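You operate a simulated robot arm through the tools that you are given. There is no shell and no other tool. Be economical: measure what you need, move in short steps, check, and stop when the job is done.

The job below is to be done with a simulated two-armed robot. You get a single attempt, and the scene is never put back.

TASK
Pick up the closed carton from the top of the test stand with one hand, pass it to the other hand and put it on the top of the repair bench. Set down upright: closed carton.

Only the result counts: the job must be done as asked and must still hold three seconds after the hand-in. Knocking over, shifting, dropping, spilling or breaking anything else fails it.

THE ROBOT
Two 7-joint arms with two-finger parallel grippers on one trunk, on a base that drives. Base frame: it is fixed to the floor where the robot stands at the start and does not move with it; the origin is under the middle of the robot, x ahead of it, y to its left, z up. Readings come in mm, degrees, newtons and seconds.
The left shoulder is at the start at [70, 177, 1020], the right one opposite. With the tool pointing down near the work surface each hand reaches from about 280 to 720 mm from the robot's upright axis, wherever it stands, measured 20 degrees to its own side. Places, roughly: top of the repair bench [700, 4400, 800]. Payload 3.43 kg a hand.
The tool frame of a hand sits at the grasp point between the pads (the TCP): z along the fingers, y along the line on which they close. The tips reach 30 mm beyond it. The gripper opens to 94 mm. The fingers are 28 mm wide and 10 mm thick; the gripper's body (50 by 96 mm) begins 55 mm behind the TCP.
Orientation is told as [roll, pitch, yaw] about the base's x, y, z axes, in that order, counted from this pose: with the fingers straight down and closing along the base's y, the tool's x points along the base's -x, its y along +y and its z along -z.

THE INTERFACE
- The arms move only by the tool step_arm. It takes "left_targets", "right_targets" or both (then of equal length, played together; a hand with none holds still); each is a list of rows, each a list of 7 numbers: the shift along the tool's x, y, z in mm, then the turn, a rotation vector about the tool's x, y, z in degrees, then the finger opening in mm, from 0 to 94. In form: [[tx, ty, tz, ax, ay, az, claw], ...]. A call has 1 to 20 rows; each row shifts and turns the commanded pose from where the row before left it, along the tool's axes as they then stand. A row lasts 0.2 s, in which the tool goes at most 50 mm and 8.6 degrees; a call with a longer step from one row to the next is refused whole, and so is a gripper value outside its range. Where a pose cannot be reached the arm comes as near as it can. A force on the tool above 40 N (or 10 N above the force at the start of the call, whichever is more), or a blocked arm, ends the call early, and 0.2 s more pass. Each finger travels about 153 mm/s and halts on what it meets, pressing with about 28 N; the grip force reading is that of the motor and also rises with nothing between the fingers. The clock runs only during rows and for 0.2 s after the last one: add rows that do not move to give the fingers time. It gives the time, the measured TCP pose, the force on the tool (base axes), the opening and the grip force at its end, in the units of the frame above (readings bear some noise), with the torque about the TCP (base axes, N m) and any sound that the robot's microphone picked up.
- Cameras (640 x 400 px; columns grow to the right, rows downward): "scene" is now at [136.6, -26.6, 1345.1]; the picture's right is [-0.31, -0.95, -0.00], its down [-0.54, 0.18, -0.82] and it looks along [0.78, -0.26, -0.57] (base axes); focal length 252 px, centre (320, 200). "left" rides on the left gripper at [76, -14, -102] in its tool frame; the picture's right is [0.18, 0.98, 0.00], its down [-0.75, 0.14, -0.64] and it looks along [-0.63, 0.12, 0.77] (tool axes); focal length 243 px, centre (320, 200). "right" rides on the right gripper at [76, 14, -102] in its tool frame; the picture's right is [-0.18, 0.98, 0.00], its down [-0.75, -0.14, -0.64] and it looks along [-0.63, -0.12, 0.77] (tool axes); focal length 243 px, centre (320, 200). There is no depth. A picture from a camera that has moved, and an enlarged one, comes with that camera's place and axes in the base frame and with its lens. The place of the scene camera against the robot may be out by one fixed shift of up to 12 mm in any direction.
- snapshot(camera): a new picture of that camera. The clock stands still meanwhile.
- raise_lower(by): slides the trunk up (or, below 0, down) by that many mm; the arms and the scene camera ride with it, the base frame stays. It gives what a move gives, with no picture.
- base_move(legs): drives the robot by 1 to 6 legs, each [ahead, turn to the left] in mm and degrees, along the robot's own axes; the way and the turn of a leg run together, so that a leg with both is an arc; at most 1500 mm and 180 degrees a leg. The arms and the cameras ride along, it lands a little off, and it stops where it bumps. It gives what a move gives.
- head_to(pan, tilt): turns the head with the scene camera to pan (to the left, within 86 degrees either way) and tilt (down, from -29 to 69), counted from straight ahead of the robot. It gives what a move gives.
- enlarge(camera, box): a new picture of the part [left, top, right, bottom] of that camera's present view, enlarged. The clock stands still meanwhile.
- hand_in(): hands the job in; it is judged then, once.

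Go step by step. Nothing tells you exact positions but the pictures and the camera data: compare them with the known pose of the tool, close in by small moves and look again before you grip or let go. The budget is 120 turns and 108 pictures, counting those below and the enlarged ones. Unless the task says otherwise, let go and move clear before handing in, and close with one line.

The tools are called after "Emit:" by a JSON object that holds its "fn" and its "kwargs". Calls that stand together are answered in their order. step_arm: Moves the arms, as the interface text tells. Its arguments: {"type":"object","properties":{"left_targets":{"type":"array"},"right_targets":{"type":"array"}},"required":[]} The other tools are called the same way: raise_lower (by) slides the trunk up or down; base_move (legs) drives the base; head_to (pan, tilt) turns the head that bears the scene camera; snapshot (camera) takes a picture; enlarge (camera, box) takes an enlarged picture of a part of a camera's view; hand_in () hands the job in.

At the start:

```text
clock: 0.0
left_position: [494.9, 15.0, 1119.6]
left_ee_rot: [0.0, -0.1, 0.0]
left_wrist_force: [-0.4, -0.6, -1.2]
left_torque: [0.0, -0.02, -0.01]
left_grip_width: 94.2
left_finger_force: 0.0
right_position: [422.2, -408.4, 1154.7]
right_ee_rot: [0.0, 0.0, 0.0]
right_wrist_force: [-0.4, -1.3, -0.3]
right_torque: [0.02, 0.01, 0.0]
right_grip_width: 94.1
right_finger_force: 0.1
trunk travel left (down, up): [-600.0, 240.0]
robot x, y, heading: [3.3, -2.0, -0.2]
head pan, tilt: [-18.1, 34.7]
```

scene: 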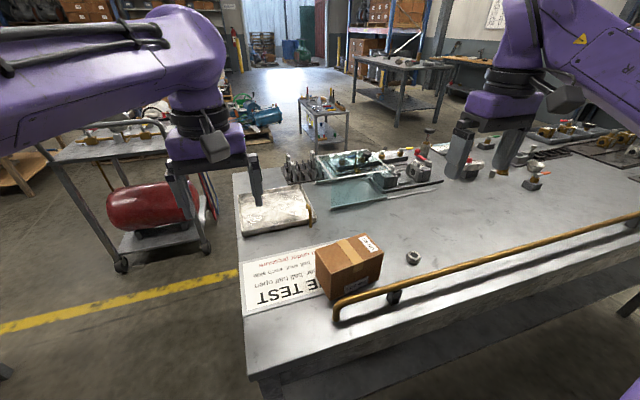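
right: 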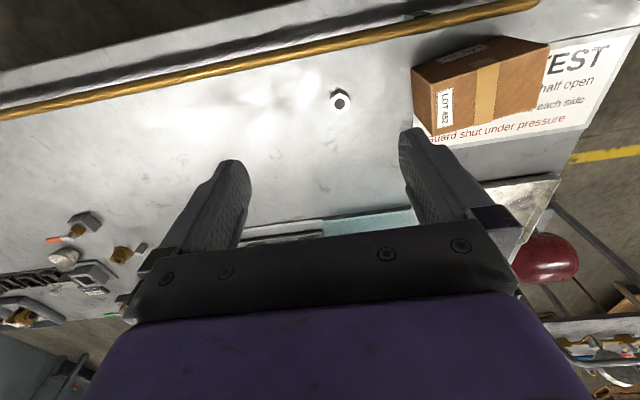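
left: 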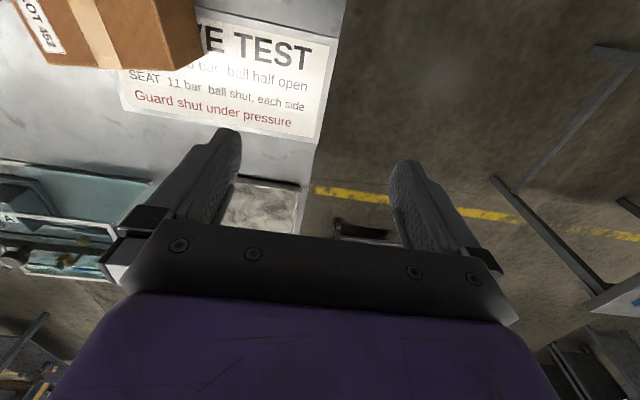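

I see the closed carton near the front edge of the stand, at roughly [485, -205], beside the rail. I'll take close-ups to measure its size and orientation.

Emit:
{"fn": "enlarge", "kwargs": {"camera": "scene", "box": [230, 210, 430, 335]}}

Emit:
{"fn": "enlarge", "kwargs": {"camera": "right", "box": [380, 10, 620, 160]}}

```text
3.20 times, centred on (330, 272) of scene
camera zoom: at [136.6, -26.6, 1345.1], right [-0.31, -0.95, 0.0], down [-0.54, 0.18, -0.82], along [0.78, -0.26, -0.57], focal length 808 px, centre (288, -32)
```

zoom: 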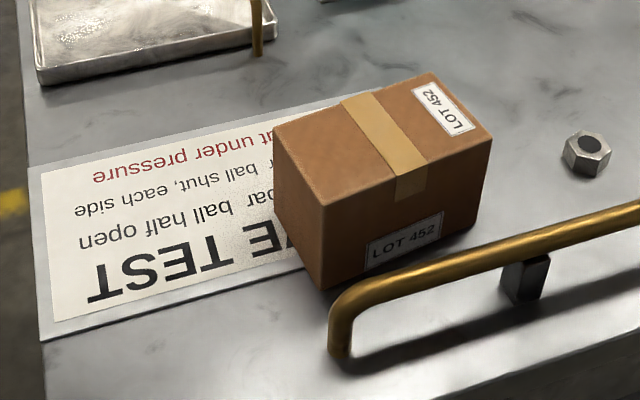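

```text
2.67 times, centred on (500, 85) of right
camera zoom: at [345.1, -395.1, 1258.0], right [0.18, 0.98, 0.0], down [0.75, -0.14, 0.64], along [0.63, -0.12, -0.77], focal length 647 px, centre (-160, 507)
```

zoom: 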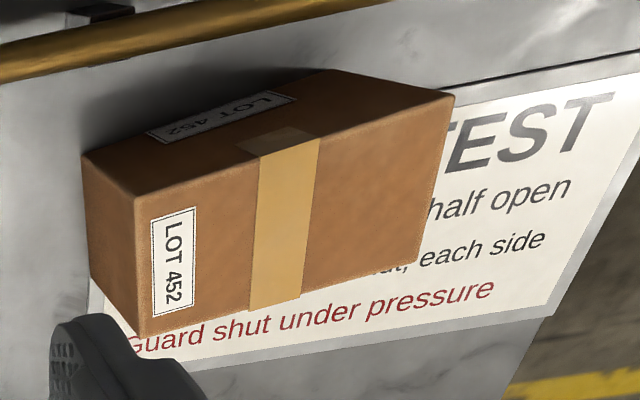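

The carton measures about 127 × 71 × 90 mm, centred near [485, -210]. Its short side is turned about 7.5° from x. I'll hover the right hand above the carton's right part, turned to close across the short side.

Emit:
{"fn": "step_arm", "kwargs": {"right_targets": [[-17, 41, 10, 0, 0, 0, 94], [-17, 41, 10, 0, 0, 0, 94], [-17, 41, 10, 0, 0, 0, 94], [-16, 41, 10, 0, 0, 0, 94], [0, 0, 0, 0, 0, -8.1, 94], [0, 0, 0, 0, 0, -8.1, 94], [0, 0, 0, 0, 0, -8.1, 94], [0, 0, 0, 0, 0, -8.1, 94], [0, 0, 0, 0, 0, -8.1, 94], [0, 0, 0, 0, 0, -8.1, 94], [0, 0, 0, 0, 0, -8.1, 94], [0, 0, 0, 0, 0, -8.1, 94], [0, 0, 0, 0, 0, -8.1, 94], [0, 0, 0, 0, 0, -8.1, 94], [0, 0, 0, 0, 0, -8.1, 94], [0, 0, 0, 0, 0, -8.1, 94], [0, 0, 0, 0, 0, 0, 94]]}}

Emit:
{"fn": "snapshot", "kwargs": {"camera": "right"}}

Emit:
{"fn": "snapshot", "kwargs": {"camera": "scene"}}

```text
clock: 3.6
left_position: [495.3, 15.9, 1119.5]
left_ee_rot: [0.0, 0.0, 0.0]
left_wrist_force: [0.0, 0.6, 0.8]
left_torque: [0.01, 0.0, 0.01]
left_grip_width: 94.1
left_finger_force: 0.1
right_position: [488.9, -244.4, 1116.1]
right_ee_rot: [-0.1, 0.0, 97.3]
right_wrist_force: [0.2, -0.7, 1.2]
right_torque: [-0.01, 0.02, -0.02]
right_grip_width: 94.0
right_finger_force: 0.0
trunk travel left (down, up): [-600.0, 240.0]
robot x, y, heading: [-1.3, -4.3, 0.3]
head pan, tilt: [-18.1, 34.7]
```

```text
102 pictures are left
camera right: at [484.0, -322.8, 1218.4], right [-1.0, 0.06, 0.0], down [0.04, 0.77, 0.64], along [0.04, 0.64, -0.77], focal length 243 px, centre (320, 200)
```

right: 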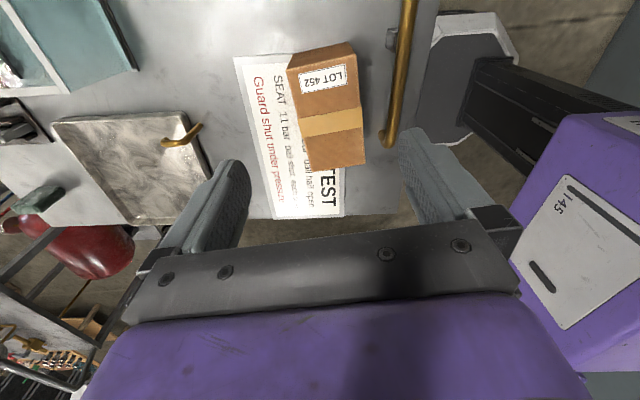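

```text
101 pictures are left
camera scene: at [136.7, -26.5, 1345.1], right [-0.31, -0.95, 0.0], down [-0.54, 0.18, -0.82], along [0.78, -0.26, -0.57], focal length 252 px, centre (320, 200)
```

scene: 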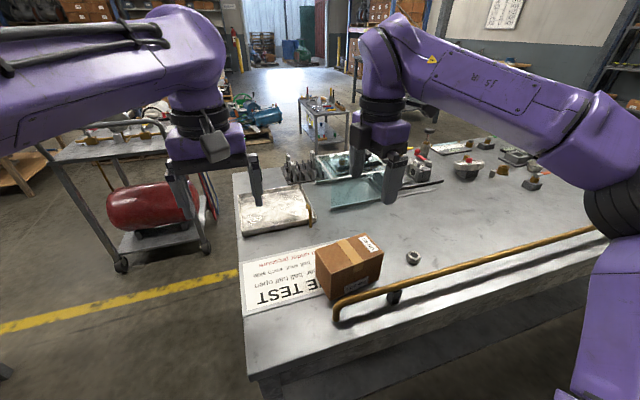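

The hand reached the hover pose. I'll enlarge the wrist view to refine the carton's pose.

Emit:
{"fn": "enlarge", "kwargs": {"camera": "right", "box": [220, 20, 460, 170]}}

```text
2.67 times, centred on (340, 95) of right
camera zoom: at [484.0, -322.8, 1218.4], right [-1.0, 0.06, 0.0], down [0.04, 0.77, 0.64], along [0.04, 0.64, -0.77], focal length 647 px, centre (267, 480)
```

zoom: 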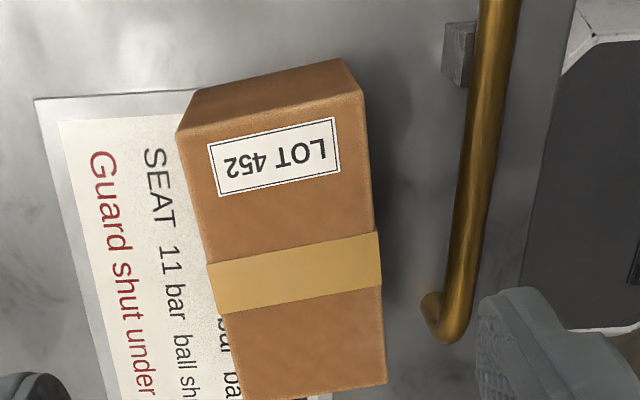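

The carton centre is now refined to about [480, -210], so I'll correct by 5 mm and descend to just above the top for a check.

Emit:
{"fn": "step_arm", "kwargs": {"right_targets": [[-0.6, 5, 30, 0, 0, 0, 94], [0, 0, 35, 0, 0, 0, 94], [0, 0, 35, 0, 0, 0, 94], [0, 0, 31, 0, 0, 0, 94], [0, 0, 0, 0, 0, 0, 94]]}}

Emit:
{"fn": "snapshot", "kwargs": {"camera": "right"}}

Emit:
{"fn": "enlarge", "kwargs": {"camera": "scene", "box": [270, 150, 470, 310]}}

```text
clock: 4.8
left_position: [495.1, 16.0, 1119.8]
left_ee_rot: [-0.1, -0.1, 0.0]
left_wrist_force: [-0.9, -0.2, 0.0]
left_torque: [0.0, 0.02, 0.0]
left_grip_width: 94.1
left_finger_force: 0.0
right_position: [483.9, -244.0, 981.3]
right_ee_rot: [0.1, 0.0, 97.2]
right_wrist_force: [-0.2, 0.2, -0.4]
right_torque: [0.0, 0.02, 0.02]
right_grip_width: 94.0
right_finger_force: 0.0
trunk travel left (down, up): [-600.0, 240.0]
robot x, y, heading: [-0.7, -0.8, -0.0]
head pan, tilt: [-18.1, 34.7]
```

```text
99 pictures are left
camera right: at [478.6, -321.8, 1085.3], right [-1.0, 0.06, 0.0], down [0.05, 0.77, 0.64], along [0.04, 0.64, -0.77], focal length 243 px, centre (320, 200)
```

right: 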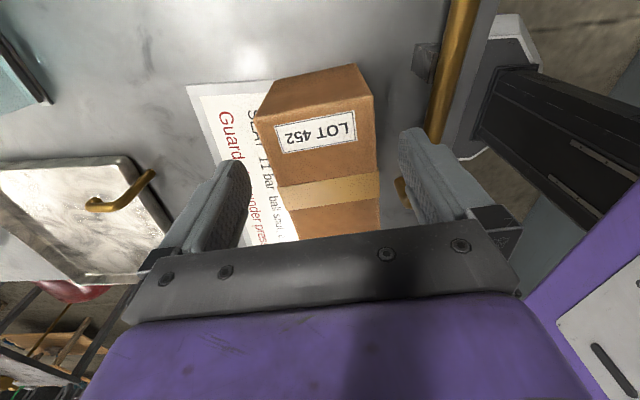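

```text
2.50 times, centred on (370, 230) of scene
camera zoom: at [136.4, -26.1, 1345.1], right [-0.31, -0.95, 0.0], down [-0.54, 0.18, -0.82], along [0.78, -0.26, -0.57], focal length 631 px, centre (195, 125)
```

zoom: 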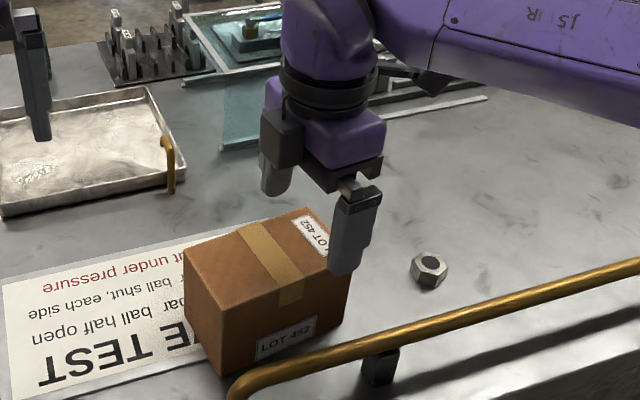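

The alignment is good, so I'll go down to TCP z ≈ 910 and close.

Emit:
{"fn": "step_arm", "kwargs": {"right_targets": [[0, 0, 25, 0, 0, 0, 94], [0, 0, 25, 0, 0, 0, 94], [0, 0, 21, 0, 0, 0, 94], [0, 0, 0, 0, 0, 0, 94]]}}

Emit:
{"fn": "snapshot", "kwargs": {"camera": "right"}}

Emit:
{"fn": "enlarge", "kwargs": {"camera": "scene", "box": [270, 150, 470, 310]}}

```text
clock: 5.8
left_position: [495.3, 15.0, 1119.2]
left_ee_rot: [0.0, 0.0, -0.1]
left_wrist_force: [0.1, 0.7, 0.9]
left_torque: [0.01, 0.0, -0.01]
left_grip_width: 93.8
left_finger_force: 0.1
right_position: [482.2, -243.7, 909.2]
right_ee_rot: [0.1, 0.0, 97.3]
right_wrist_force: [-0.4, 0.2, -0.6]
right_torque: [-0.02, -0.02, 0.02]
right_grip_width: 94.0
right_finger_force: 0.0
trunk travel left (down, up): [-600.0, 240.0]
robot x, y, heading: [-1.0, 1.4, -0.0]
head pan, tilt: [-18.1, 34.7]
```

```text
97 pictures are left
camera right: at [476.3, -322.1, 1013.2], right [-1.0, 0.06, 0.0], down [0.05, 0.77, 0.64], along [0.04, 0.64, -0.77], focal length 243 px, centre (320, 200)
```

right: 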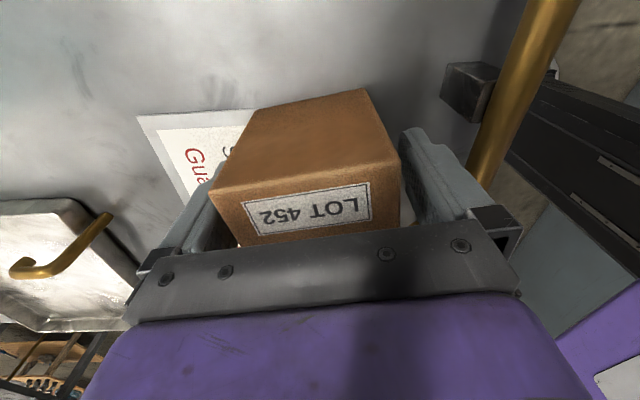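

```text
2.50 times, centred on (370, 230) of scene
camera zoom: at [136.5, -26.3, 1345.1], right [-0.31, -0.95, 0.0], down [-0.54, 0.18, -0.82], along [0.78, -0.26, -0.57], focal length 631 px, centre (195, 125)
```

zoom: 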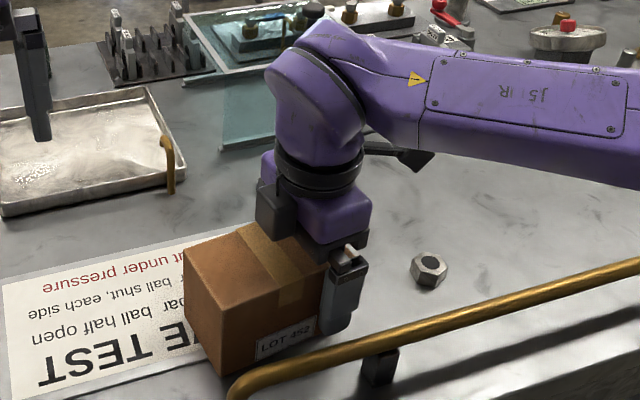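

The carton is between the fingers. I'll close and lift slightly.

Emit:
{"fn": "step_arm", "kwargs": {"right_targets": [[0, 0, 0, 0, 0, 0, 70], [0, 0, 0, 0, 0, 0, 50], [0, 0, 0, 0, 0, 0, 40], [0, 0, 0, 0, 0, 0, 40], [0, 0, 0, 0, 0, 0, 40]]}}

Emit:
{"fn": "step_arm", "kwargs": {"right_targets": [[0, 0, -10, 0, 0, 0, 40], [0, 0, -20, 0, 0, 0, 40], [0, 0, -20, 0, 0, 0, 40], [0, 0, 0, 0, 0, 0, 40], [0, 0, 0, 0, 0, 0, 40]]}}

Emit:
{"fn": "snapshot", "kwargs": {"camera": "right"}}

Emit:
{"fn": "enlarge", "kwargs": {"camera": "scene", "box": [270, 150, 470, 310]}}

```text
clock: 7.0
left_position: [495.8, 16.2, 1118.9]
left_ee_rot: [-0.1, 0.0, 0.1]
left_wrist_force: [0.7, 0.0, 0.3]
left_torque: [-0.01, -0.02, -0.01]
left_grip_width: 94.0
left_finger_force: 0.1
right_position: [481.7, -243.5, 910.7]
right_ee_rot: [0.0, 0.0, 97.2]
right_wrist_force: [1.3, -0.5, 0.4]
right_torque: [0.01, -0.28, -0.03]
right_grip_width: 78.3
right_finger_force: 27.5
trunk travel left (down, up): [-600.0, 240.0]
robot x, y, heading: [-0.5, -1.0, 0.0]
head pan, tilt: [-18.1, 34.7]
```

```text
clock: 8.2
left_position: [495.3, 15.6, 1119.1]
left_ee_rot: [0.1, 0.0, 0.1]
left_wrist_force: [-0.8, 0.3, -0.3]
left_torque: [-0.01, 0.03, -0.04]
left_grip_width: 94.2
left_finger_force: 0.2
right_position: [482.5, -243.6, 962.4]
right_ee_rot: [-0.1, 0.0, 97.2]
right_wrist_force: [0.1, 0.2, -3.1]
right_torque: [-0.1, -0.05, -0.05]
right_grip_width: 78.4
right_finger_force: 28.1
trunk travel left (down, up): [-600.0, 240.0]
robot x, y, heading: [3.2, 3.5, 0.2]
head pan, tilt: [-18.1, 34.7]
```

```text
95 pictures are left
camera right: at [477.8, -321.2, 1065.3], right [-1.0, 0.06, 0.0], down [0.05, 0.76, 0.64], along [0.04, 0.64, -0.77], focal length 243 px, centre (320, 200)
```

right: 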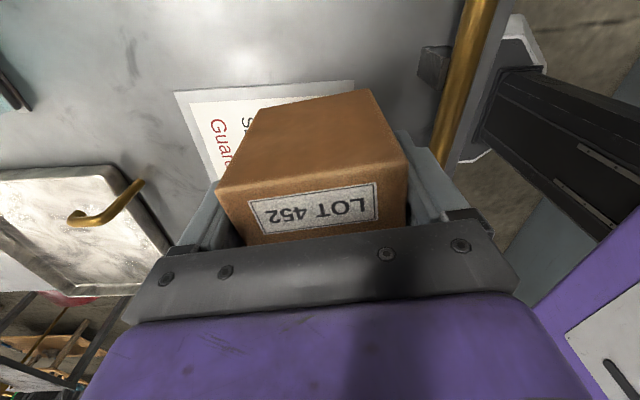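

```text
2.50 times, centred on (370, 230) of scene
camera zoom: at [137.0, -26.6, 1345.0], right [-0.31, -0.95, 0.0], down [-0.54, 0.18, -0.82], along [0.78, -0.26, -0.57], focal length 631 px, centre (195, 125)
```

zoom: 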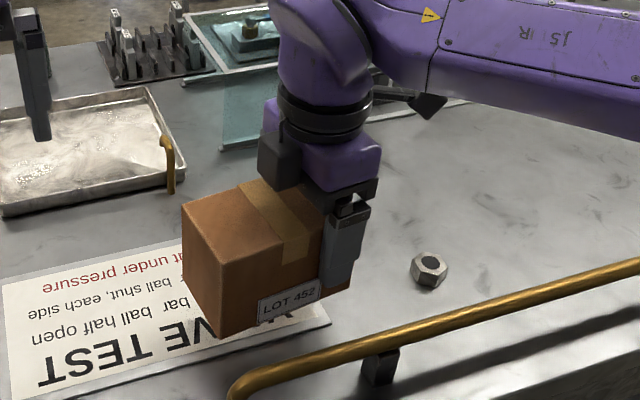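

The carton is held, at about 3 N. I'll lift it and bring it toward the middle, while the left hand moves aside, turns to face it and tilts 40°.

Emit:
{"fn": "step_arm", "kwargs": {"right_targets": [[0, 0, -38, 0, 0, 0, 40], [0, 0, -38, 0, 0, 0, 40], [0, 0, -38, 0, 0, 0, 40], [0, 0, -38, 0, 0, 0, 40], [0, 0, -38, 0, 0, 0, 40], [0, 0, 0, 0, 0, 0, 40], [0, 0, 0, 0, 0, 0, 40], [0, 0, 0, 0, 0, 0, 40], [0, 0, 0, 0, 0, 0, 40], [-25, -3, 0, 0, 0, 0, 40], [-25, -3, 0, 0, 0, 0, 40], [-25, -3, 0, 0, 0, 0, 40], [-25, -3, 0, 0, 0, 0, 40], [-25, -3, 0, 0, 0, 0, 40], [-24, -4, 0, 0, 0, 0, 40], [0, 0, 0, 0, 0, 0, 40], [0, 0, 0, 0, 0, 0, 40], [0, 0, 0, 0, 0, 0, 40]], "left_targets": [[0, 45, 0, 0, 0, 0, 94], [0, 45, 0, 0, 0, 0, 94], [0, 45, 0, 0, 0, 0, 94], [0, 0, 0, 0, 0, 8.27, 94], [0, 0, 0, 0, 0, 8.27, 94], [0, 0, 0, 0, 0, 8.27, 94], [0, 0, 0, 0, 0, 8.27, 94], [0, 0, 0, 0, 0, 8.27, 94], [0, 0, 0, 0, 0, 8.27, 94], [0, 0, 0, 0, 0, 8.27, 94], [0, 0, 0, 0, 0, 8.27, 94], [0, 0, 0, 0, 0, 8.27, 94], [0, 0, 0, 0, 0, 8.27, 94], [0, 0, 0, 0, -8, 0, 94], [0, 0, 0, 0, -8, 0, 94], [0, 0, 0, 0, -8, 0, 94], [0, 0, 0, 0, -8, 0, 94], [0, 0, 0, 0, -8, 0, 94]]}}

Emit:
{"fn": "snapshot", "kwargs": {"camera": "left"}}

Emit:
{"fn": "snapshot", "kwargs": {"camera": "scene"}}

```text
clock: 12.0
left_position: [495.8, 151.8, 1119.7]
left_ee_rot: [0.1, -40.2, -82.8]
left_wrist_force: [0.1, 0.5, -0.3]
left_torque: [0.0, 0.04, -0.01]
left_grip_width: 94.4
left_finger_force: 0.0
right_position: [482.4, -90.7, 1151.9]
right_ee_rot: [0.0, 0.1, 97.2]
right_wrist_force: [0.0, 0.4, -3.1]
right_torque: [-0.13, 0.01, 0.03]
right_grip_width: 78.4
right_finger_force: 27.9
trunk travel left (down, up): [-600.0, 240.0]
robot x, y, heading: [2.2, 4.5, 0.2]
head pan, tilt: [-18.1, 34.7]
```

```text
93 pictures are left
camera left: at [464.8, 274.5, 1148.0], right [0.96, 0.26, -0.12], down [0.16, -0.14, 0.98], along [0.24, -0.95, -0.18], focal length 243 px, centre (320, 200)
```

left: 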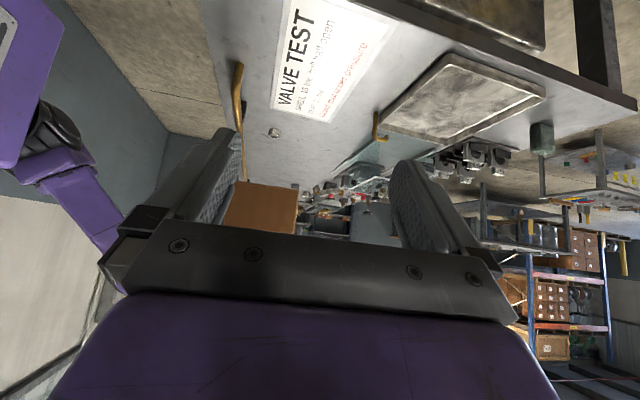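

```text
92 pictures are left
camera scene: at [137.3, -24.8, 1345.0], right [-0.31, -0.95, 0.0], down [-0.54, 0.18, -0.82], along [0.78, -0.26, -0.57], focal length 252 px, centre (320, 200)
```

scene: 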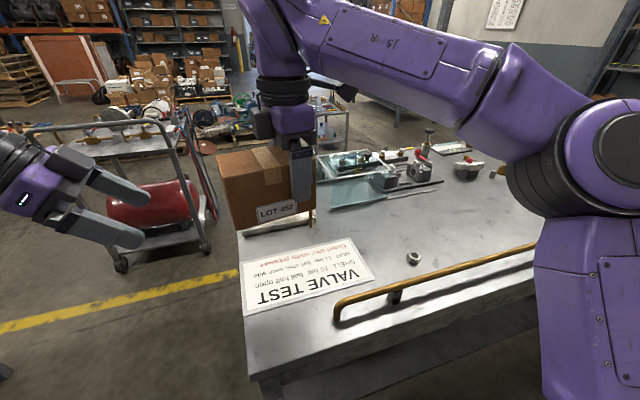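

The left hand is tilted and facing the carton's left end. I'll bring it to a pre-grasp 100 mm back along the finger axis.

Emit:
{"fn": "step_arm", "kwargs": {"left_targets": [[-29.8, -8.8, -2.1, 0, 0, 0, 94], [-29.8, -8.8, -2.1, 0, 0, 0, 94], [-29.8, -8.8, -2.1, 0, 0, 0, 94], [-29.8, -8.8, -2.1, 0, 0, 0, 94], [-29.8, -8.8, -2.1, 0, 0, 0, 94], [0, 0, 0, 0, 0, 0, 94]]}}

Emit:
{"fn": "snapshot", "kwargs": {"camera": "left"}}

Emit:
{"fn": "snapshot", "kwargs": {"camera": "scene"}}

Emit:
{"fn": "snapshot", "kwargs": {"camera": "right"}}

```text
clock: 13.4
left_position: [464.3, 38.2, 1225.1]
left_ee_rot: [0.0, -40.2, -82.7]
left_wrist_force: [0.1, 0.0, -0.7]
left_torque: [-0.02, -0.05, 0.0]
left_grip_width: 94.0
left_finger_force: 0.1
right_position: [482.4, -92.2, 1152.9]
right_ee_rot: [0.0, 0.0, 97.3]
right_wrist_force: [0.3, -0.2, -3.2]
right_torque: [-0.12, 0.01, -0.04]
right_grip_width: 78.5
right_finger_force: 28.3
trunk travel left (down, up): [-600.0, 240.0]
robot x, y, heading: [-3.8, -2.5, 0.1]
head pan, tilt: [-18.1, 34.7]
```

```text
91 pictures are left
camera left: at [434.5, 160.5, 1254.2], right [0.96, 0.27, -0.12], down [0.16, -0.14, 0.98], along [0.24, -0.95, -0.18], focal length 243 px, centre (320, 200)
```

left: 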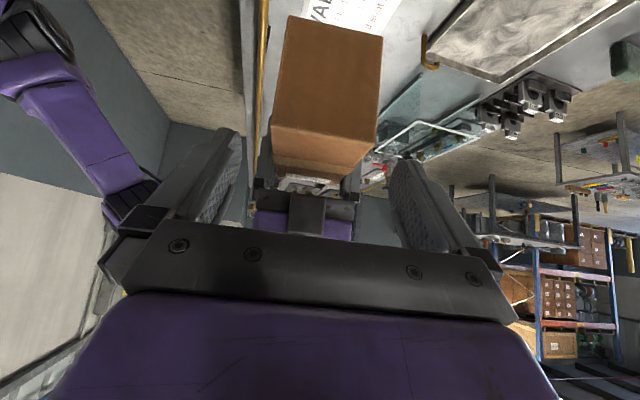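

```text
90 pictures are left
camera scene: at [137.4, -25.6, 1345.0], right [-0.31, -0.95, 0.0], down [-0.54, 0.18, -0.82], along [0.78, -0.26, -0.57], focal length 252 px, centre (320, 200)
```

scene: 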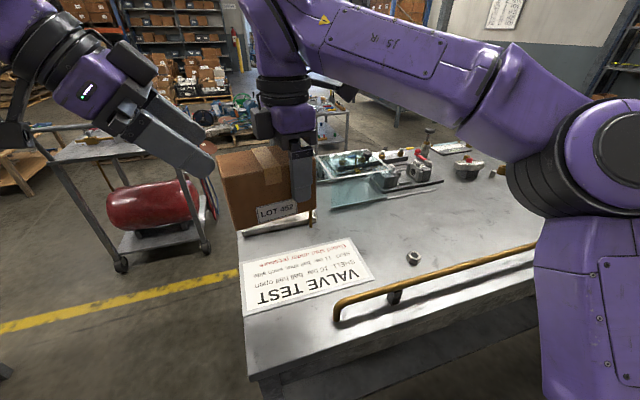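

```text
89 pictures are left
camera right: at [477.9, -170.3, 1255.6], right [-1.0, 0.06, 0.0], down [0.05, 0.77, 0.64], along [0.04, 0.64, -0.77], focal length 243 px, centre (320, 200)
```

right: 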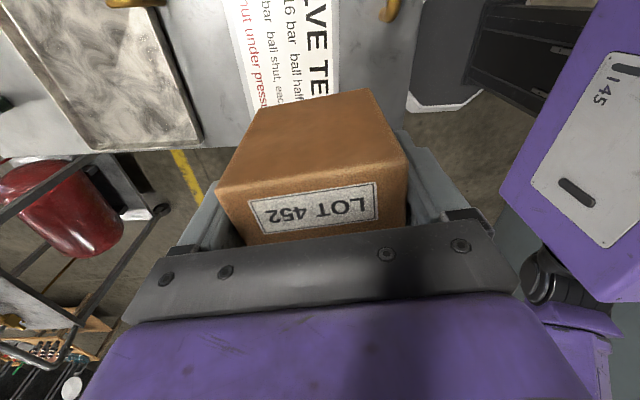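

Let me enlarge the left view to locate the carton's near end precisely.

Emit:
{"fn": "enlarge", "kwargs": {"camera": "left", "box": [220, 0, 440, 220]}}

Emit:
{"fn": "enlarge", "kwargs": {"camera": "scene", "box": [120, 80, 350, 240]}}

```text
1.82 times, centred on (330, 110) of left
camera zoom: at [434.5, 160.5, 1254.2], right [0.96, 0.27, -0.12], down [0.16, -0.14, 0.98], along [0.24, -0.95, -0.18], focal length 441 px, centre (302, 364)
```

zoom: 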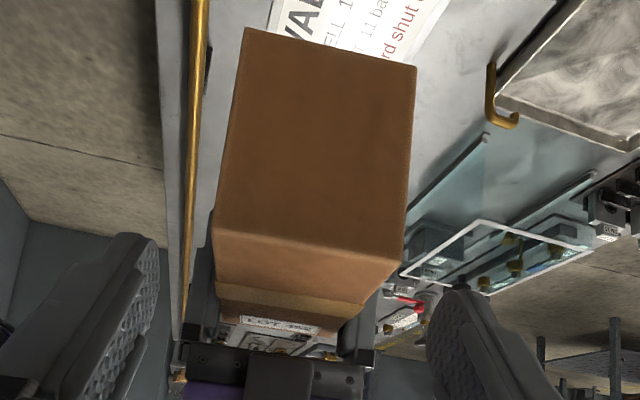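

```text
2.50 times, centred on (235, 160) of scene
camera zoom: at [137.4, -25.6, 1345.0], right [-0.31, -0.95, 0.0], down [-0.54, 0.18, -0.82], along [0.78, -0.26, -0.57], focal length 631 px, centre (532, 300)
```

zoom: 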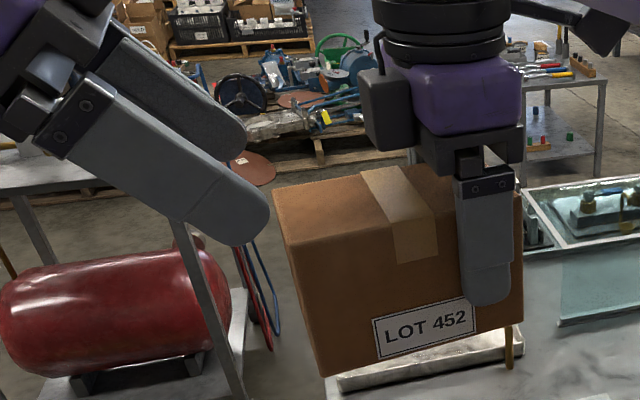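

The near end is at y ≈ 0, centred on x ≈ 472, with the top at about 1177. I'll advance 60 mm along the fingers and check.

Emit:
{"fn": "step_arm", "kwargs": {"left_targets": [[0.5, 0.5, 20, 0, 0, 0, 94], [0.5, 0.5, 20, 0, 0, 0, 94], [0.6, 0.4, 20, 0, 0, 0, 94], [0, 0, 0, 0, 0, 0, 94]]}}

Emit:
{"fn": "snapshot", "kwargs": {"camera": "left"}}

Emit:
{"fn": "enlarge", "kwargs": {"camera": "scene", "box": [120, 80, 350, 240]}}

```text
clock: 14.4
left_position: [470.3, 0.9, 1177.3]
left_ee_rot: [0.0, -40.2, -82.6]
left_wrist_force: [0.2, 0.3, -0.6]
left_torque: [0.01, -0.03, 0.0]
left_grip_width: 94.0
left_finger_force: 0.0
right_position: [482.3, -92.5, 1153.1]
right_ee_rot: [0.0, 0.0, 97.2]
right_wrist_force: [0.2, 0.8, -3.4]
right_torque: [-0.15, -0.02, -0.01]
right_grip_width: 78.2
right_finger_force: 28.1
trunk travel left (down, up): [-600.0, 240.0]
robot x, y, heading: [1.6, -3.6, 0.2]
head pan, tilt: [-18.1, 34.7]
```

```text
86 pictures are left
camera left: at [439.9, 123.6, 1206.9], right [0.96, 0.26, -0.12], down [0.16, -0.14, 0.98], along [0.24, -0.95, -0.18], focal length 243 px, centre (320, 200)
```

left: 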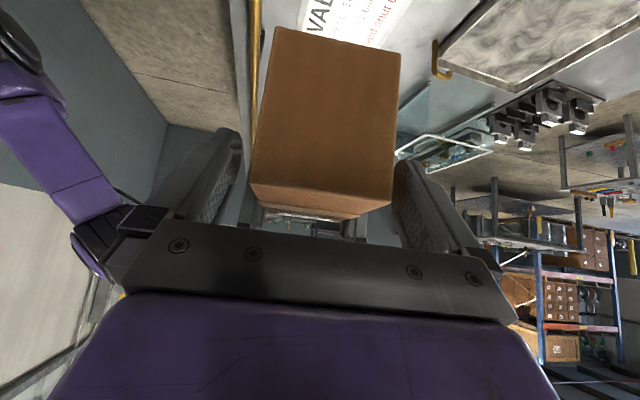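

```text
2.50 times, centred on (235, 160) of scene
camera zoom: at [136.9, -26.1, 1345.0], right [-0.31, -0.95, 0.0], down [-0.54, 0.18, -0.82], along [0.78, -0.26, -0.57], focal length 631 px, centre (532, 300)
```

zoom: 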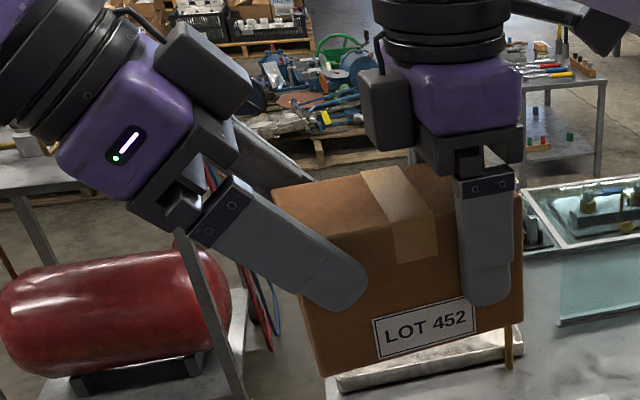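

The carton is between the left fingers, slightly toward one of them. I'll shift 2.5 mm across, advance the rest and close the left hand, with the right still holding.

Emit:
{"fn": "step_arm", "kwargs": {"left_targets": [[0, 2.5, 0, 0, 0, 0, 94], [0, 0, 14, 0, 0, 0, 94], [0, 0, 14, 0, 0, 0, 94], [0, 0, 14, 0, 0, 0, 94], [0, 0, 0, 0, 0, 0, 94]]}}

Emit:
{"fn": "enlarge", "kwargs": {"camera": "scene", "box": [120, 80, 350, 240]}}

Emit:
{"fn": "snapshot", "kwargs": {"camera": "left"}}

```text
clock: 15.6
left_position: [476.3, -25.1, 1144.7]
left_ee_rot: [0.0, -40.0, -82.7]
left_wrist_force: [0.6, 0.6, -0.1]
left_torque: [0.01, 0.02, 0.02]
left_grip_width: 94.2
left_finger_force: 0.1
right_position: [482.6, -91.8, 1152.5]
right_ee_rot: [0.1, -0.1, 97.1]
right_wrist_force: [0.8, 0.0, -3.8]
right_torque: [-0.11, 0.01, 0.01]
right_grip_width: 78.6
right_finger_force: 28.5
trunk travel left (down, up): [-600.0, 240.0]
robot x, y, heading: [2.7, 0.7, -0.0]
head pan, tilt: [-18.1, 34.7]
```

```text
2.50 times, centred on (235, 160) of scene
camera zoom: at [137.0, -26.2, 1345.0], right [-0.31, -0.95, 0.0], down [-0.54, 0.18, -0.82], along [0.78, -0.26, -0.57], focal length 631 px, centre (532, 300)
```

zoom: 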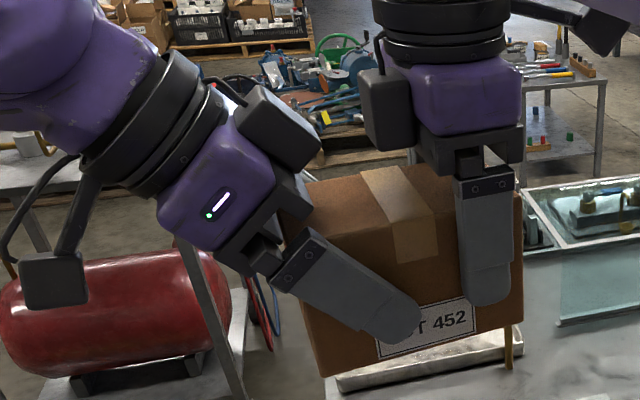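

```text
83 pictures are left
camera left: at [445.7, 98.2, 1174.5], right [0.96, 0.26, -0.12], down [0.16, -0.15, 0.98], along [0.24, -0.95, -0.18], focal length 243 px, centre (320, 200)
```

left: 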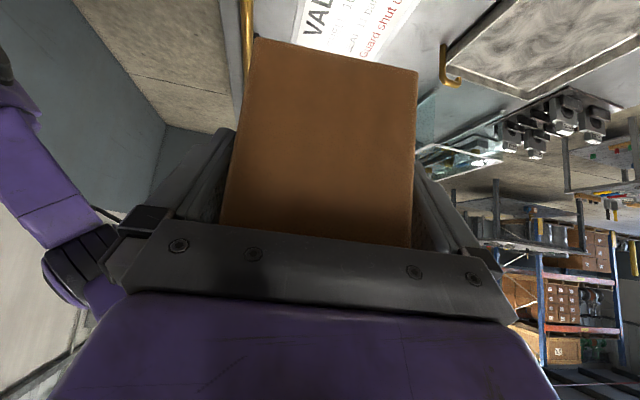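

The left hand is in position with clearance from the right fingers, so I'll close it.

Emit:
{"fn": "step_arm", "kwargs": {"left_targets": [[0, -1, 0, 0, 0, 0, 85], [0, 0, 0, 0, 0, 0, 75], [0, 0, 0, 0, 0, 0, 60], [0, 0, 0, 0, 0, 0, 40], [0, 0, 0, 0, 0, 0, 40], [0, 0, 0, 0, 0, 0, 40]]}}

```text
clock: 17.0
left_position: [475.1, -24.9, 1143.5]
left_ee_rot: [0.1, -40.0, -82.8]
left_wrist_force: [-16.6, -3.0, 0.0]
left_torque: [-0.12, -0.19, -0.36]
left_grip_width: 78.3
left_finger_force: 27.5
right_position: [483.2, -92.5, 1152.5]
right_ee_rot: [0.0, 0.0, 97.1]
right_wrist_force: [16.9, 2.8, -2.5]
right_torque: [0.09, 0.03, -0.81]
right_grip_width: 78.4
right_finger_force: 28.0
trunk travel left (down, up): [-600.0, 240.0]
robot x, y, heading: [-0.1, 1.4, 0.1]
head pan, tilt: [-18.1, 34.7]
```

Both hands hold the carton with about 16 N of side preload. I'll ease the left hand 1.5 mm toward -x to relieve it before releasing the right.

Emit:
{"fn": "step_arm", "kwargs": {"left_targets": [[0, -0.7, 0, 0, 0, 0, 40], [0, -0.6, 0, 0, 0, 0, 40], [0, 0, 0, 0, 0, 0, 40]]}}

```text
clock: 17.8
left_position: [475.4, -25.4, 1145.2]
left_ee_rot: [0.0, -40.0, -82.7]
left_wrist_force: [-11.5, -4.5, -0.2]
left_torque: [0.2, 0.33, -0.75]
left_grip_width: 78.7
left_finger_force: 27.9
right_position: [482.4, -91.6, 1152.8]
right_ee_rot: [-0.1, -0.1, 97.3]
right_wrist_force: [11.1, 4.3, -3.1]
right_torque: [-0.24, -0.49, -0.05]
right_grip_width: 78.2
right_finger_force: 27.3
trunk travel left (down, up): [-600.0, 240.0]
robot x, y, heading: [-2.8, 2.2, -0.2]
head pan, tilt: [-18.1, 34.7]
```

The preload is dropping, so I'll give it a bit more and then open the right hand gradually.

Emit:
{"fn": "step_arm", "kwargs": {"left_targets": [[0, -0.8, 0, 0, 0, 0, 40], [0, -0.8, 0, 0, 0, 0, 40], [0, 0, 0, 0, 0, 0, 40]]}}

Emit:
{"fn": "step_arm", "kwargs": {"right_targets": [[0, 0, 0, 0, 0, 0, 80], [0, 0, 0, 0, 0, 0, 86], [0, 0, 0, 0, 0, 0, 94], [0, 0, 0, 0, 0, 0, 94], [0, 0, 0, 0, 0, 0, 94]]}}

Emit:
{"fn": "enlarge", "kwargs": {"camera": "scene", "box": [120, 80, 350, 240]}}

Emit:
{"fn": "snapshot", "kwargs": {"camera": "right"}}

```text
clock: 18.6
left_position: [474.5, -24.7, 1145.1]
left_ee_rot: [0.0, -40.0, -82.6]
left_wrist_force: [1.1, 0.7, -0.5]
left_torque: [0.11, 0.41, -0.81]
left_grip_width: 78.4
left_finger_force: 28.1
right_position: [482.1, -92.7, 1152.6]
right_ee_rot: [0.1, -0.1, 97.3]
right_wrist_force: [-1.1, -0.2, -3.0]
right_torque: [-0.19, -0.43, 0.87]
right_grip_width: 78.5
right_finger_force: 28.0
trunk travel left (down, up): [-600.0, 240.0]
robot x, y, heading: [2.4, 0.9, 0.0]
head pan, tilt: [-18.1, 34.7]
```

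```text
clock: 19.8
left_position: [472.5, -25.4, 1145.1]
left_ee_rot: [0.0, -40.1, -82.6]
left_wrist_force: [-0.7, 0.0, 0.0]
left_torque: [0.11, 0.04, -0.01]
left_grip_width: 78.4
left_finger_force: 28.0
right_position: [483.2, -92.8, 1152.3]
right_ee_rot: [0.0, 0.0, 97.2]
right_wrist_force: [-0.5, -0.2, 0.2]
right_torque: [0.02, -0.01, -0.02]
right_grip_width: 94.0
right_finger_force: 0.1
trunk travel left (down, up): [-600.0, 240.0]
robot x, y, heading: [2.3, -1.8, -0.0]
head pan, tilt: [-18.1, 34.7]
```

```text
2.50 times, centred on (235, 160) of scene
camera zoom: at [137.1, -26.4, 1345.0], right [-0.31, -0.95, 0.0], down [-0.54, 0.18, -0.82], along [0.78, -0.26, -0.57], focal length 631 px, centre (532, 300)
```

zoom: 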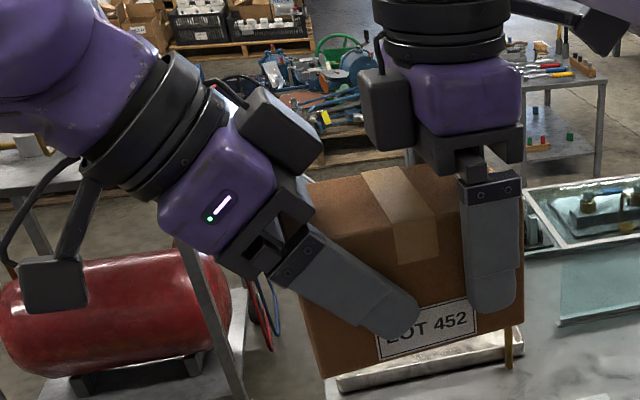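

```text
81 pictures are left
camera right: at [477.6, -171.1, 1255.6], right [-1.0, 0.06, 0.0], down [0.05, 0.77, 0.64], along [0.04, 0.64, -0.77], focal length 243 px, centre (320, 200)
```

right: 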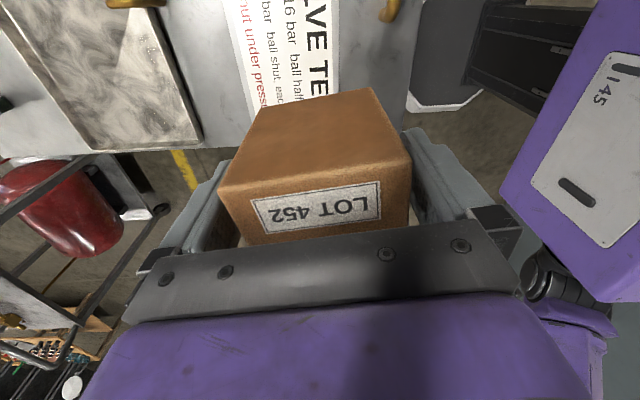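

The right hand is open and the left carries the carton. I'll raise the right hand straight up clear.

Emit:
{"fn": "step_arm", "kwargs": {"right_targets": [[0, -1.5, 0, 0, 0, 0, 94], [0, 0, -10, 0, 0, 0, 94], [0, 0, -25, 0, 0, 0, 94], [0, 0, -35, 0, 0, 0, 94], [0, 0, -40, 0, 0, 0, 94], [40, 0, 0, 0, 0, 0, 94], [45, 0, 0, 0, 0, 0, 94], [45, 0, 0, 0, 0, 0, 94], [45, 0, 0, 0, 0, 0, 94]]}}

Emit:
{"fn": "snapshot", "kwargs": {"camera": "scene"}}

Emit:
{"fn": "snapshot", "kwargs": {"camera": "left"}}

```text
clock: 21.8
left_position: [474.3, -28.0, 1143.8]
left_ee_rot: [-0.1, -39.8, -82.7]
left_wrist_force: [-0.1, -0.5, 0.0]
left_torque: [0.15, 0.01, 0.0]
left_grip_width: 78.4
left_finger_force: 27.7
right_position: [508.9, -270.3, 1249.5]
right_ee_rot: [0.1, -0.1, 97.2]
right_wrist_force: [0.0, -0.3, -1.0]
right_torque: [-0.01, 0.01, -0.01]
right_grip_width: 94.1
right_finger_force: 0.1
right hand out of reach, approached as far as the arm can: row 5
trunk travel left (down, up): [-600.0, 240.0]
robot x, y, heading: [-3.4, -0.1, -0.2]
head pan, tilt: [-18.1, 34.7]
```

```text
80 pictures are left
camera scene: at [137.7, -29.3, 1344.9], right [-0.31, -0.95, 0.0], down [-0.54, 0.18, -0.82], along [0.78, -0.25, -0.57], focal length 252 px, centre (320, 200)
```

scene: 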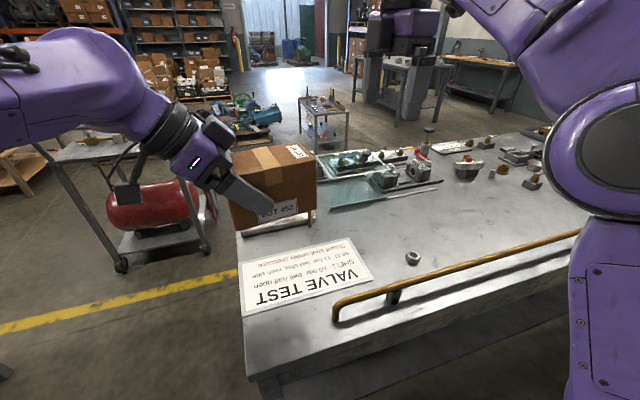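

```text
79 pictures are left
camera left: at [443.2, 94.8, 1174.3], right [0.96, 0.27, -0.12], down [0.16, -0.15, 0.98], along [0.24, -0.95, -0.18], focal length 243 px, centre (320, 200)
```

left: 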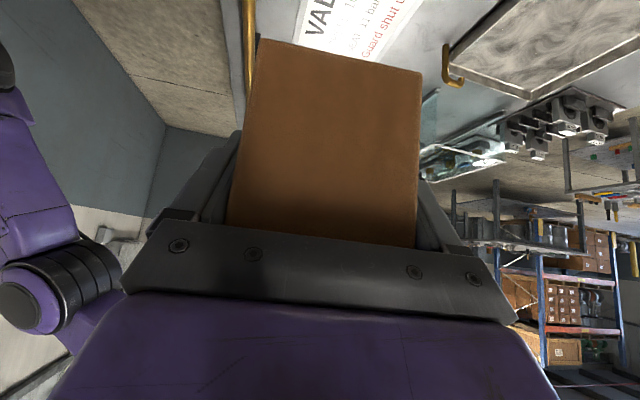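

The carton is upright in the left hand. Now I'll look around to the left for the bench and a route.

Emit:
{"fn": "head_to", "kwargs": {"pan": 80, "tilt": 15}}

Emit:
{"fn": "snapshot", "kwargs": {"camera": "scene"}}

Emit:
{"fn": "head_to", "kwargs": {"pan": 40, "tilt": 25}}

Emit:
{"fn": "snapshot", "kwargs": {"camera": "scene"}}

```text
clock: 23.5
left_position: [473.2, -26.2, 1144.4]
left_ee_rot: [0.0, -40.0, -82.7]
left_wrist_force: [0.4, -0.2, -0.4]
left_torque: [0.1, 0.0, 0.01]
left_grip_width: 78.2
left_finger_force: 27.8
right_position: [508.8, -267.6, 1251.2]
right_ee_rot: [0.0, 0.0, 97.2]
right_wrist_force: [0.4, 0.8, 0.1]
right_torque: [0.0, -0.02, 0.01]
right_grip_width: 93.9
right_finger_force: 0.0
trunk travel left (down, up): [-600.0, 240.0]
robot x, y, heading: [-2.3, 0.5, 0.1]
head pan, tilt: [80.0, 15.0]
```

```text
78 pictures are left
camera scene: at [69.5, 93.0, 1376.5], right [0.98, -0.17, 0.0], down [-0.05, -0.25, -0.97], along [0.17, 0.95, -0.26], focal length 252 px, centre (320, 200)
```

scene: 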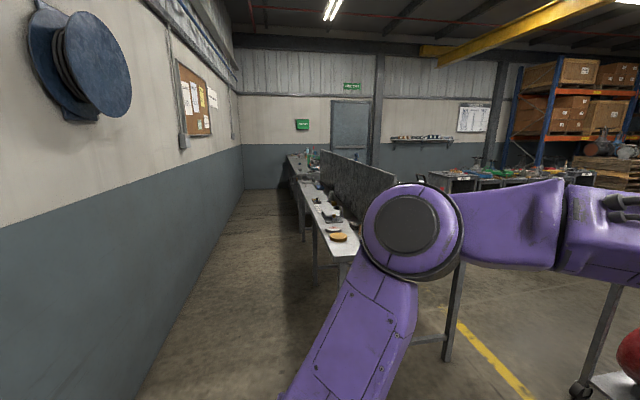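

```text
clock: 24.6
left_position: [473.1, -25.6, 1144.6]
left_ee_rot: [0.0, -39.9, -82.7]
left_wrist_force: [-1.0, -0.3, 0.5]
left_torque: [0.09, -0.01, -0.01]
left_grip_width: 78.3
left_finger_force: 27.5
right_position: [507.9, -267.6, 1251.0]
right_ee_rot: [0.1, 0.0, 97.2]
right_wrist_force: [0.9, -0.1, 0.4]
right_torque: [0.01, 0.0, 0.0]
right_grip_width: 93.9
right_finger_force: 0.0
trunk travel left (down, up): [-600.0, 240.0]
robot x, y, heading: [0.8, 1.6, -0.1]
head pan, tilt: [40.0, 25.0]
```

```text
77 pictures are left
camera scene: at [123.7, 60.3, 1360.3], right [0.64, -0.77, 0.0], down [-0.32, -0.27, -0.91], along [0.69, 0.58, -0.42], focal length 252 px, centre (320, 200)
```

scene: 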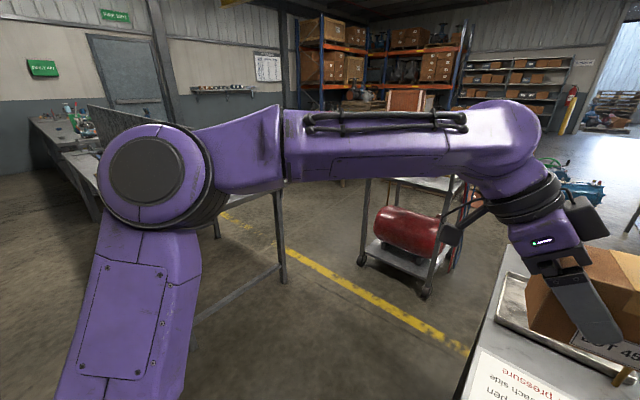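

I see an aisle along the wall at x ≈ -700 and a row of benches whose near edge is at about x ≈ 250. I'll turn the head back and zoom in on where the repair bench should appear.

Emit:
{"fn": "head_to", "kwargs": {"pan": 80, "tilt": 15}}

Emit:
{"fn": "enlarge", "kwargs": {"camera": "scene", "box": [220, 100, 480, 300]}}

Emit:
{"fn": "head_to", "kwargs": {"pan": 86, "tilt": 55}}

Emit:
{"fn": "snapshot", "kwargs": {"camera": "scene"}}

```text
clock: 25.7
left_position: [473.5, -26.3, 1144.1]
left_ee_rot: [0.0, -39.9, -82.7]
left_wrist_force: [-0.1, 0.3, 0.8]
left_torque: [0.12, 0.03, -0.01]
left_grip_width: 78.2
left_finger_force: 28.2
right_position: [509.1, -268.3, 1250.8]
right_ee_rot: [0.0, 0.0, 97.1]
right_wrist_force: [0.3, -0.1, -0.6]
right_torque: [-0.03, 0.01, -0.02]
right_grip_width: 94.0
right_finger_force: 0.0
trunk travel left (down, up): [-600.0, 240.0]
robot x, y, heading: [-1.0, -0.5, -0.2]
head pan, tilt: [80.0, 15.0]
```

```text
2.00 times, centred on (350, 200) of scene
camera zoom: at [69.6, 92.9, 1376.5], right [0.98, -0.17, 0.0], down [-0.05, -0.26, -0.97], along [0.17, 0.95, -0.26], focal length 505 px, centre (260, 200)
```

zoom: 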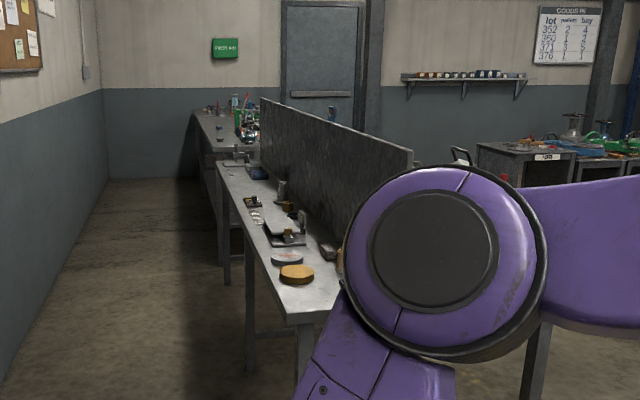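

```text
clock: 26.8
left_position: [472.7, -26.2, 1145.0]
left_ee_rot: [0.0, -40.0, -82.7]
left_wrist_force: [-0.6, 0.1, 0.6]
left_torque: [0.11, -0.01, 0.02]
left_grip_width: 78.4
left_finger_force: 28.1
right_position: [508.0, -267.7, 1251.0]
right_ee_rot: [0.0, 0.0, 97.2]
right_wrist_force: [0.0, 0.1, 0.1]
right_torque: [-0.02, 0.0, 0.01]
right_grip_width: 94.1
right_finger_force: 0.0
trunk travel left (down, up): [-600.0, 240.0]
robot x, y, heading: [3.0, 3.0, 0.1]
head pan, tilt: [85.9, 55.0]
```

```text
75 pictures are left
camera scene: at [58.3, 73.0, 1316.4], right [1.0, -0.07, 0.0], down [-0.06, -0.82, -0.57], along [0.04, 0.57, -0.82], focal length 252 px, centre (320, 200)
```

scene: 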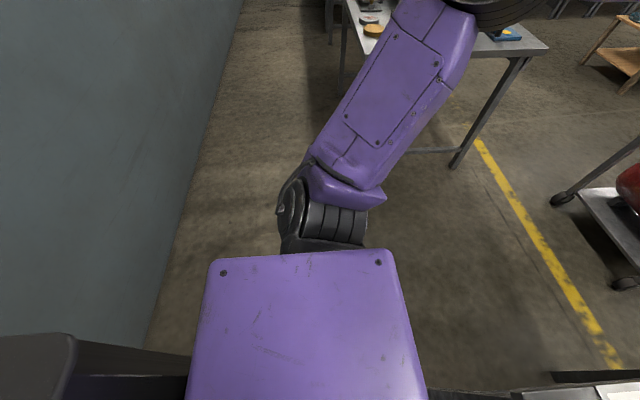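

The repair bench is the farther one, with near corner about [340, 3600], reachable from the aisle between the wall (x ≈ -700) and the benches. I'll back up 170 mm and turn left 90°.

Emit:
{"fn": "base_move", "kwargs": {"legs": [[-170, 0], [0, 45], [0, 45]]}}

Emit:
{"fn": "head_to", "kwargs": {"pan": 0, "tilt": 25}}

Emit:
{"fn": "snapshot", "kwargs": {"camera": "scene"}}

```text
clock: 32.3
left_position: [-142.2, 471.3, 1144.7]
left_ee_rot: [0.0, -40.0, 6.9]
left_wrist_force: [0.4, 0.0, -3.8]
left_torque: [-0.01, 0.13, 0.04]
left_grip_width: 78.2
left_finger_force: 28.1
right_position: [99.3, 506.4, 1250.4]
right_ee_rot: [0.0, -0.1, -173.2]
right_wrist_force: [0.4, -0.2, -0.6]
right_torque: [0.0, -0.02, 0.02]
right_grip_width: 94.3
right_finger_force: 0.1
trunk travel left (down, up): [-600.0, 240.0]
robot x, y, heading: [-170.3, -0.7, 89.7]
head pan, tilt: [85.9, 55.0]
```

```text
clock: 33.9
left_position: [-143.1, 473.1, 1144.2]
left_ee_rot: [0.0, -39.8, 6.9]
left_wrist_force: [-0.4, -0.1, -2.5]
left_torque: [-0.02, 0.1, 0.02]
left_grip_width: 78.3
left_finger_force: 28.2
right_position: [99.8, 506.0, 1251.3]
right_ee_rot: [-0.1, 0.1, -173.3]
right_wrist_force: [-0.2, 0.8, 0.3]
right_torque: [0.0, 0.03, 0.01]
right_grip_width: 94.2
right_finger_force: 0.1
trunk travel left (down, up): [-600.0, 240.0]
robot x, y, heading: [-170.7, 2.8, 89.7]
head pan, tilt: [0.0, 25.0]
```

```text
74 pictures are left
camera scene: at [-167.8, 143.4, 1360.3], right [1.0, -0.01, 0.0], down [0.0, -0.42, -0.91], along [0.01, 0.91, -0.42], focal length 252 px, centre (320, 200)
```

scene: 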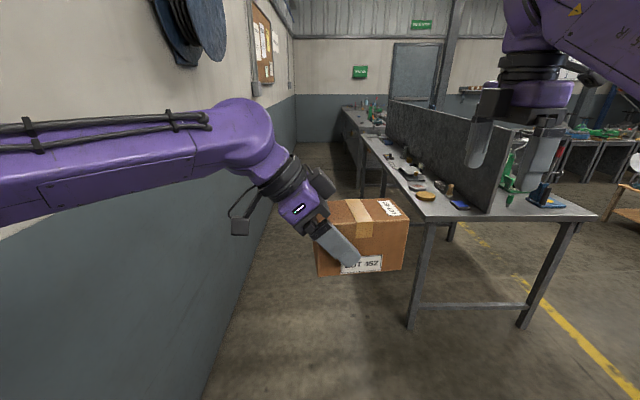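

The carton is steady and the aisle is clear. I'll drive ahead 1500 mm and look again.

Emit:
{"fn": "base_move", "kwargs": {"legs": [[1500, 0.3]]}}

Emit:
{"fn": "snapshot", "kwargs": {"camera": "scene"}}

```text
clock: 41.3
left_position: [-123.1, 1971.5, 1144.6]
left_ee_rot: [0.0, -39.9, 6.5]
left_wrist_force: [-0.4, 0.3, -3.8]
left_torque: [-0.01, 0.11, -0.06]
left_grip_width: 78.1
left_finger_force: 28.0
right_position: [119.5, 2001.9, 1250.0]
right_ee_rot: [-0.1, 0.0, -173.6]
right_wrist_force: [0.3, -0.5, -0.3]
right_torque: [0.0, -0.04, -0.04]
right_grip_width: 94.1
right_finger_force: 0.1
trunk travel left (down, up): [-600.0, 240.0]
robot x, y, heading: [-151.8, 1496.0, 89.2]
head pan, tilt: [0.0, 25.0]
```

```text
73 pictures are left
camera scene: at [-151.2, 1641.3, 1360.3], right [1.0, -0.01, 0.0], down [-0.01, -0.42, -0.91], along [0.01, 0.91, -0.42], focal length 252 px, centre (320, 200)
```

scene: 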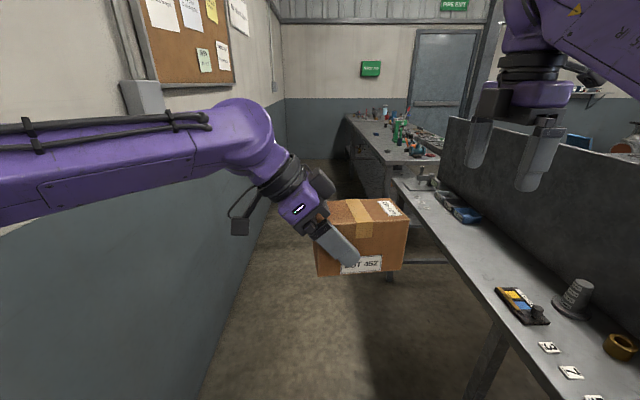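

The way is clear. I'll steer slightly right to keep the left elbow off the wall fixture, then drive on and straighten.

Emit:
{"fn": "base_move", "kwargs": {"legs": [[0, -2.0], [1000, 0], [0, 2.8]]}}

Emit:
{"fn": "snapshot", "kwargs": {"camera": "scene"}}

```text
clock: 47.3
left_position: [-106.4, 2966.6, 1143.9]
left_ee_rot: [0.1, -39.9, 8.7]
left_wrist_force: [0.2, -0.5, -3.8]
left_torque: [0.01, 0.13, -0.01]
left_grip_width: 78.4
left_finger_force: 28.2
right_position: [136.6, 3007.6, 1250.9]
right_ee_rot: [0.0, -0.1, -171.5]
right_wrist_force: [0.2, -0.2, 0.1]
right_torque: [-0.01, 0.01, 0.02]
right_grip_width: 94.2
right_finger_force: 0.0
trunk travel left (down, up): [-600.0, 240.0]
robot x, y, heading: [-120.2, 2497.4, 91.4]
head pan, tilt: [0.0, 25.0]
```

```text
72 pictures are left
camera scene: at [-119.3, 2636.0, 1360.3], right [1.0, 0.03, 0.0], down [0.01, -0.42, -0.91], along [-0.02, 0.91, -0.42], focal length 252 px, centre (320, 200)
```

scene: 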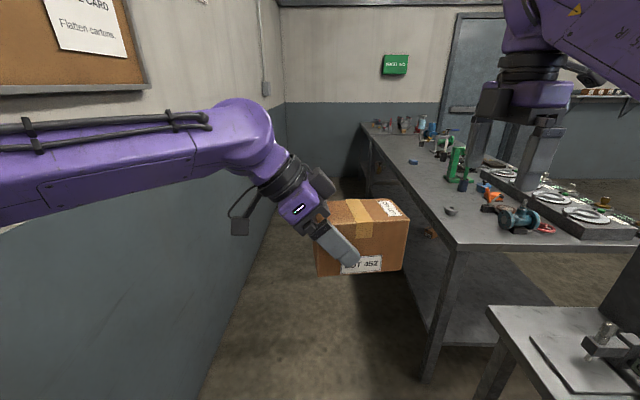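

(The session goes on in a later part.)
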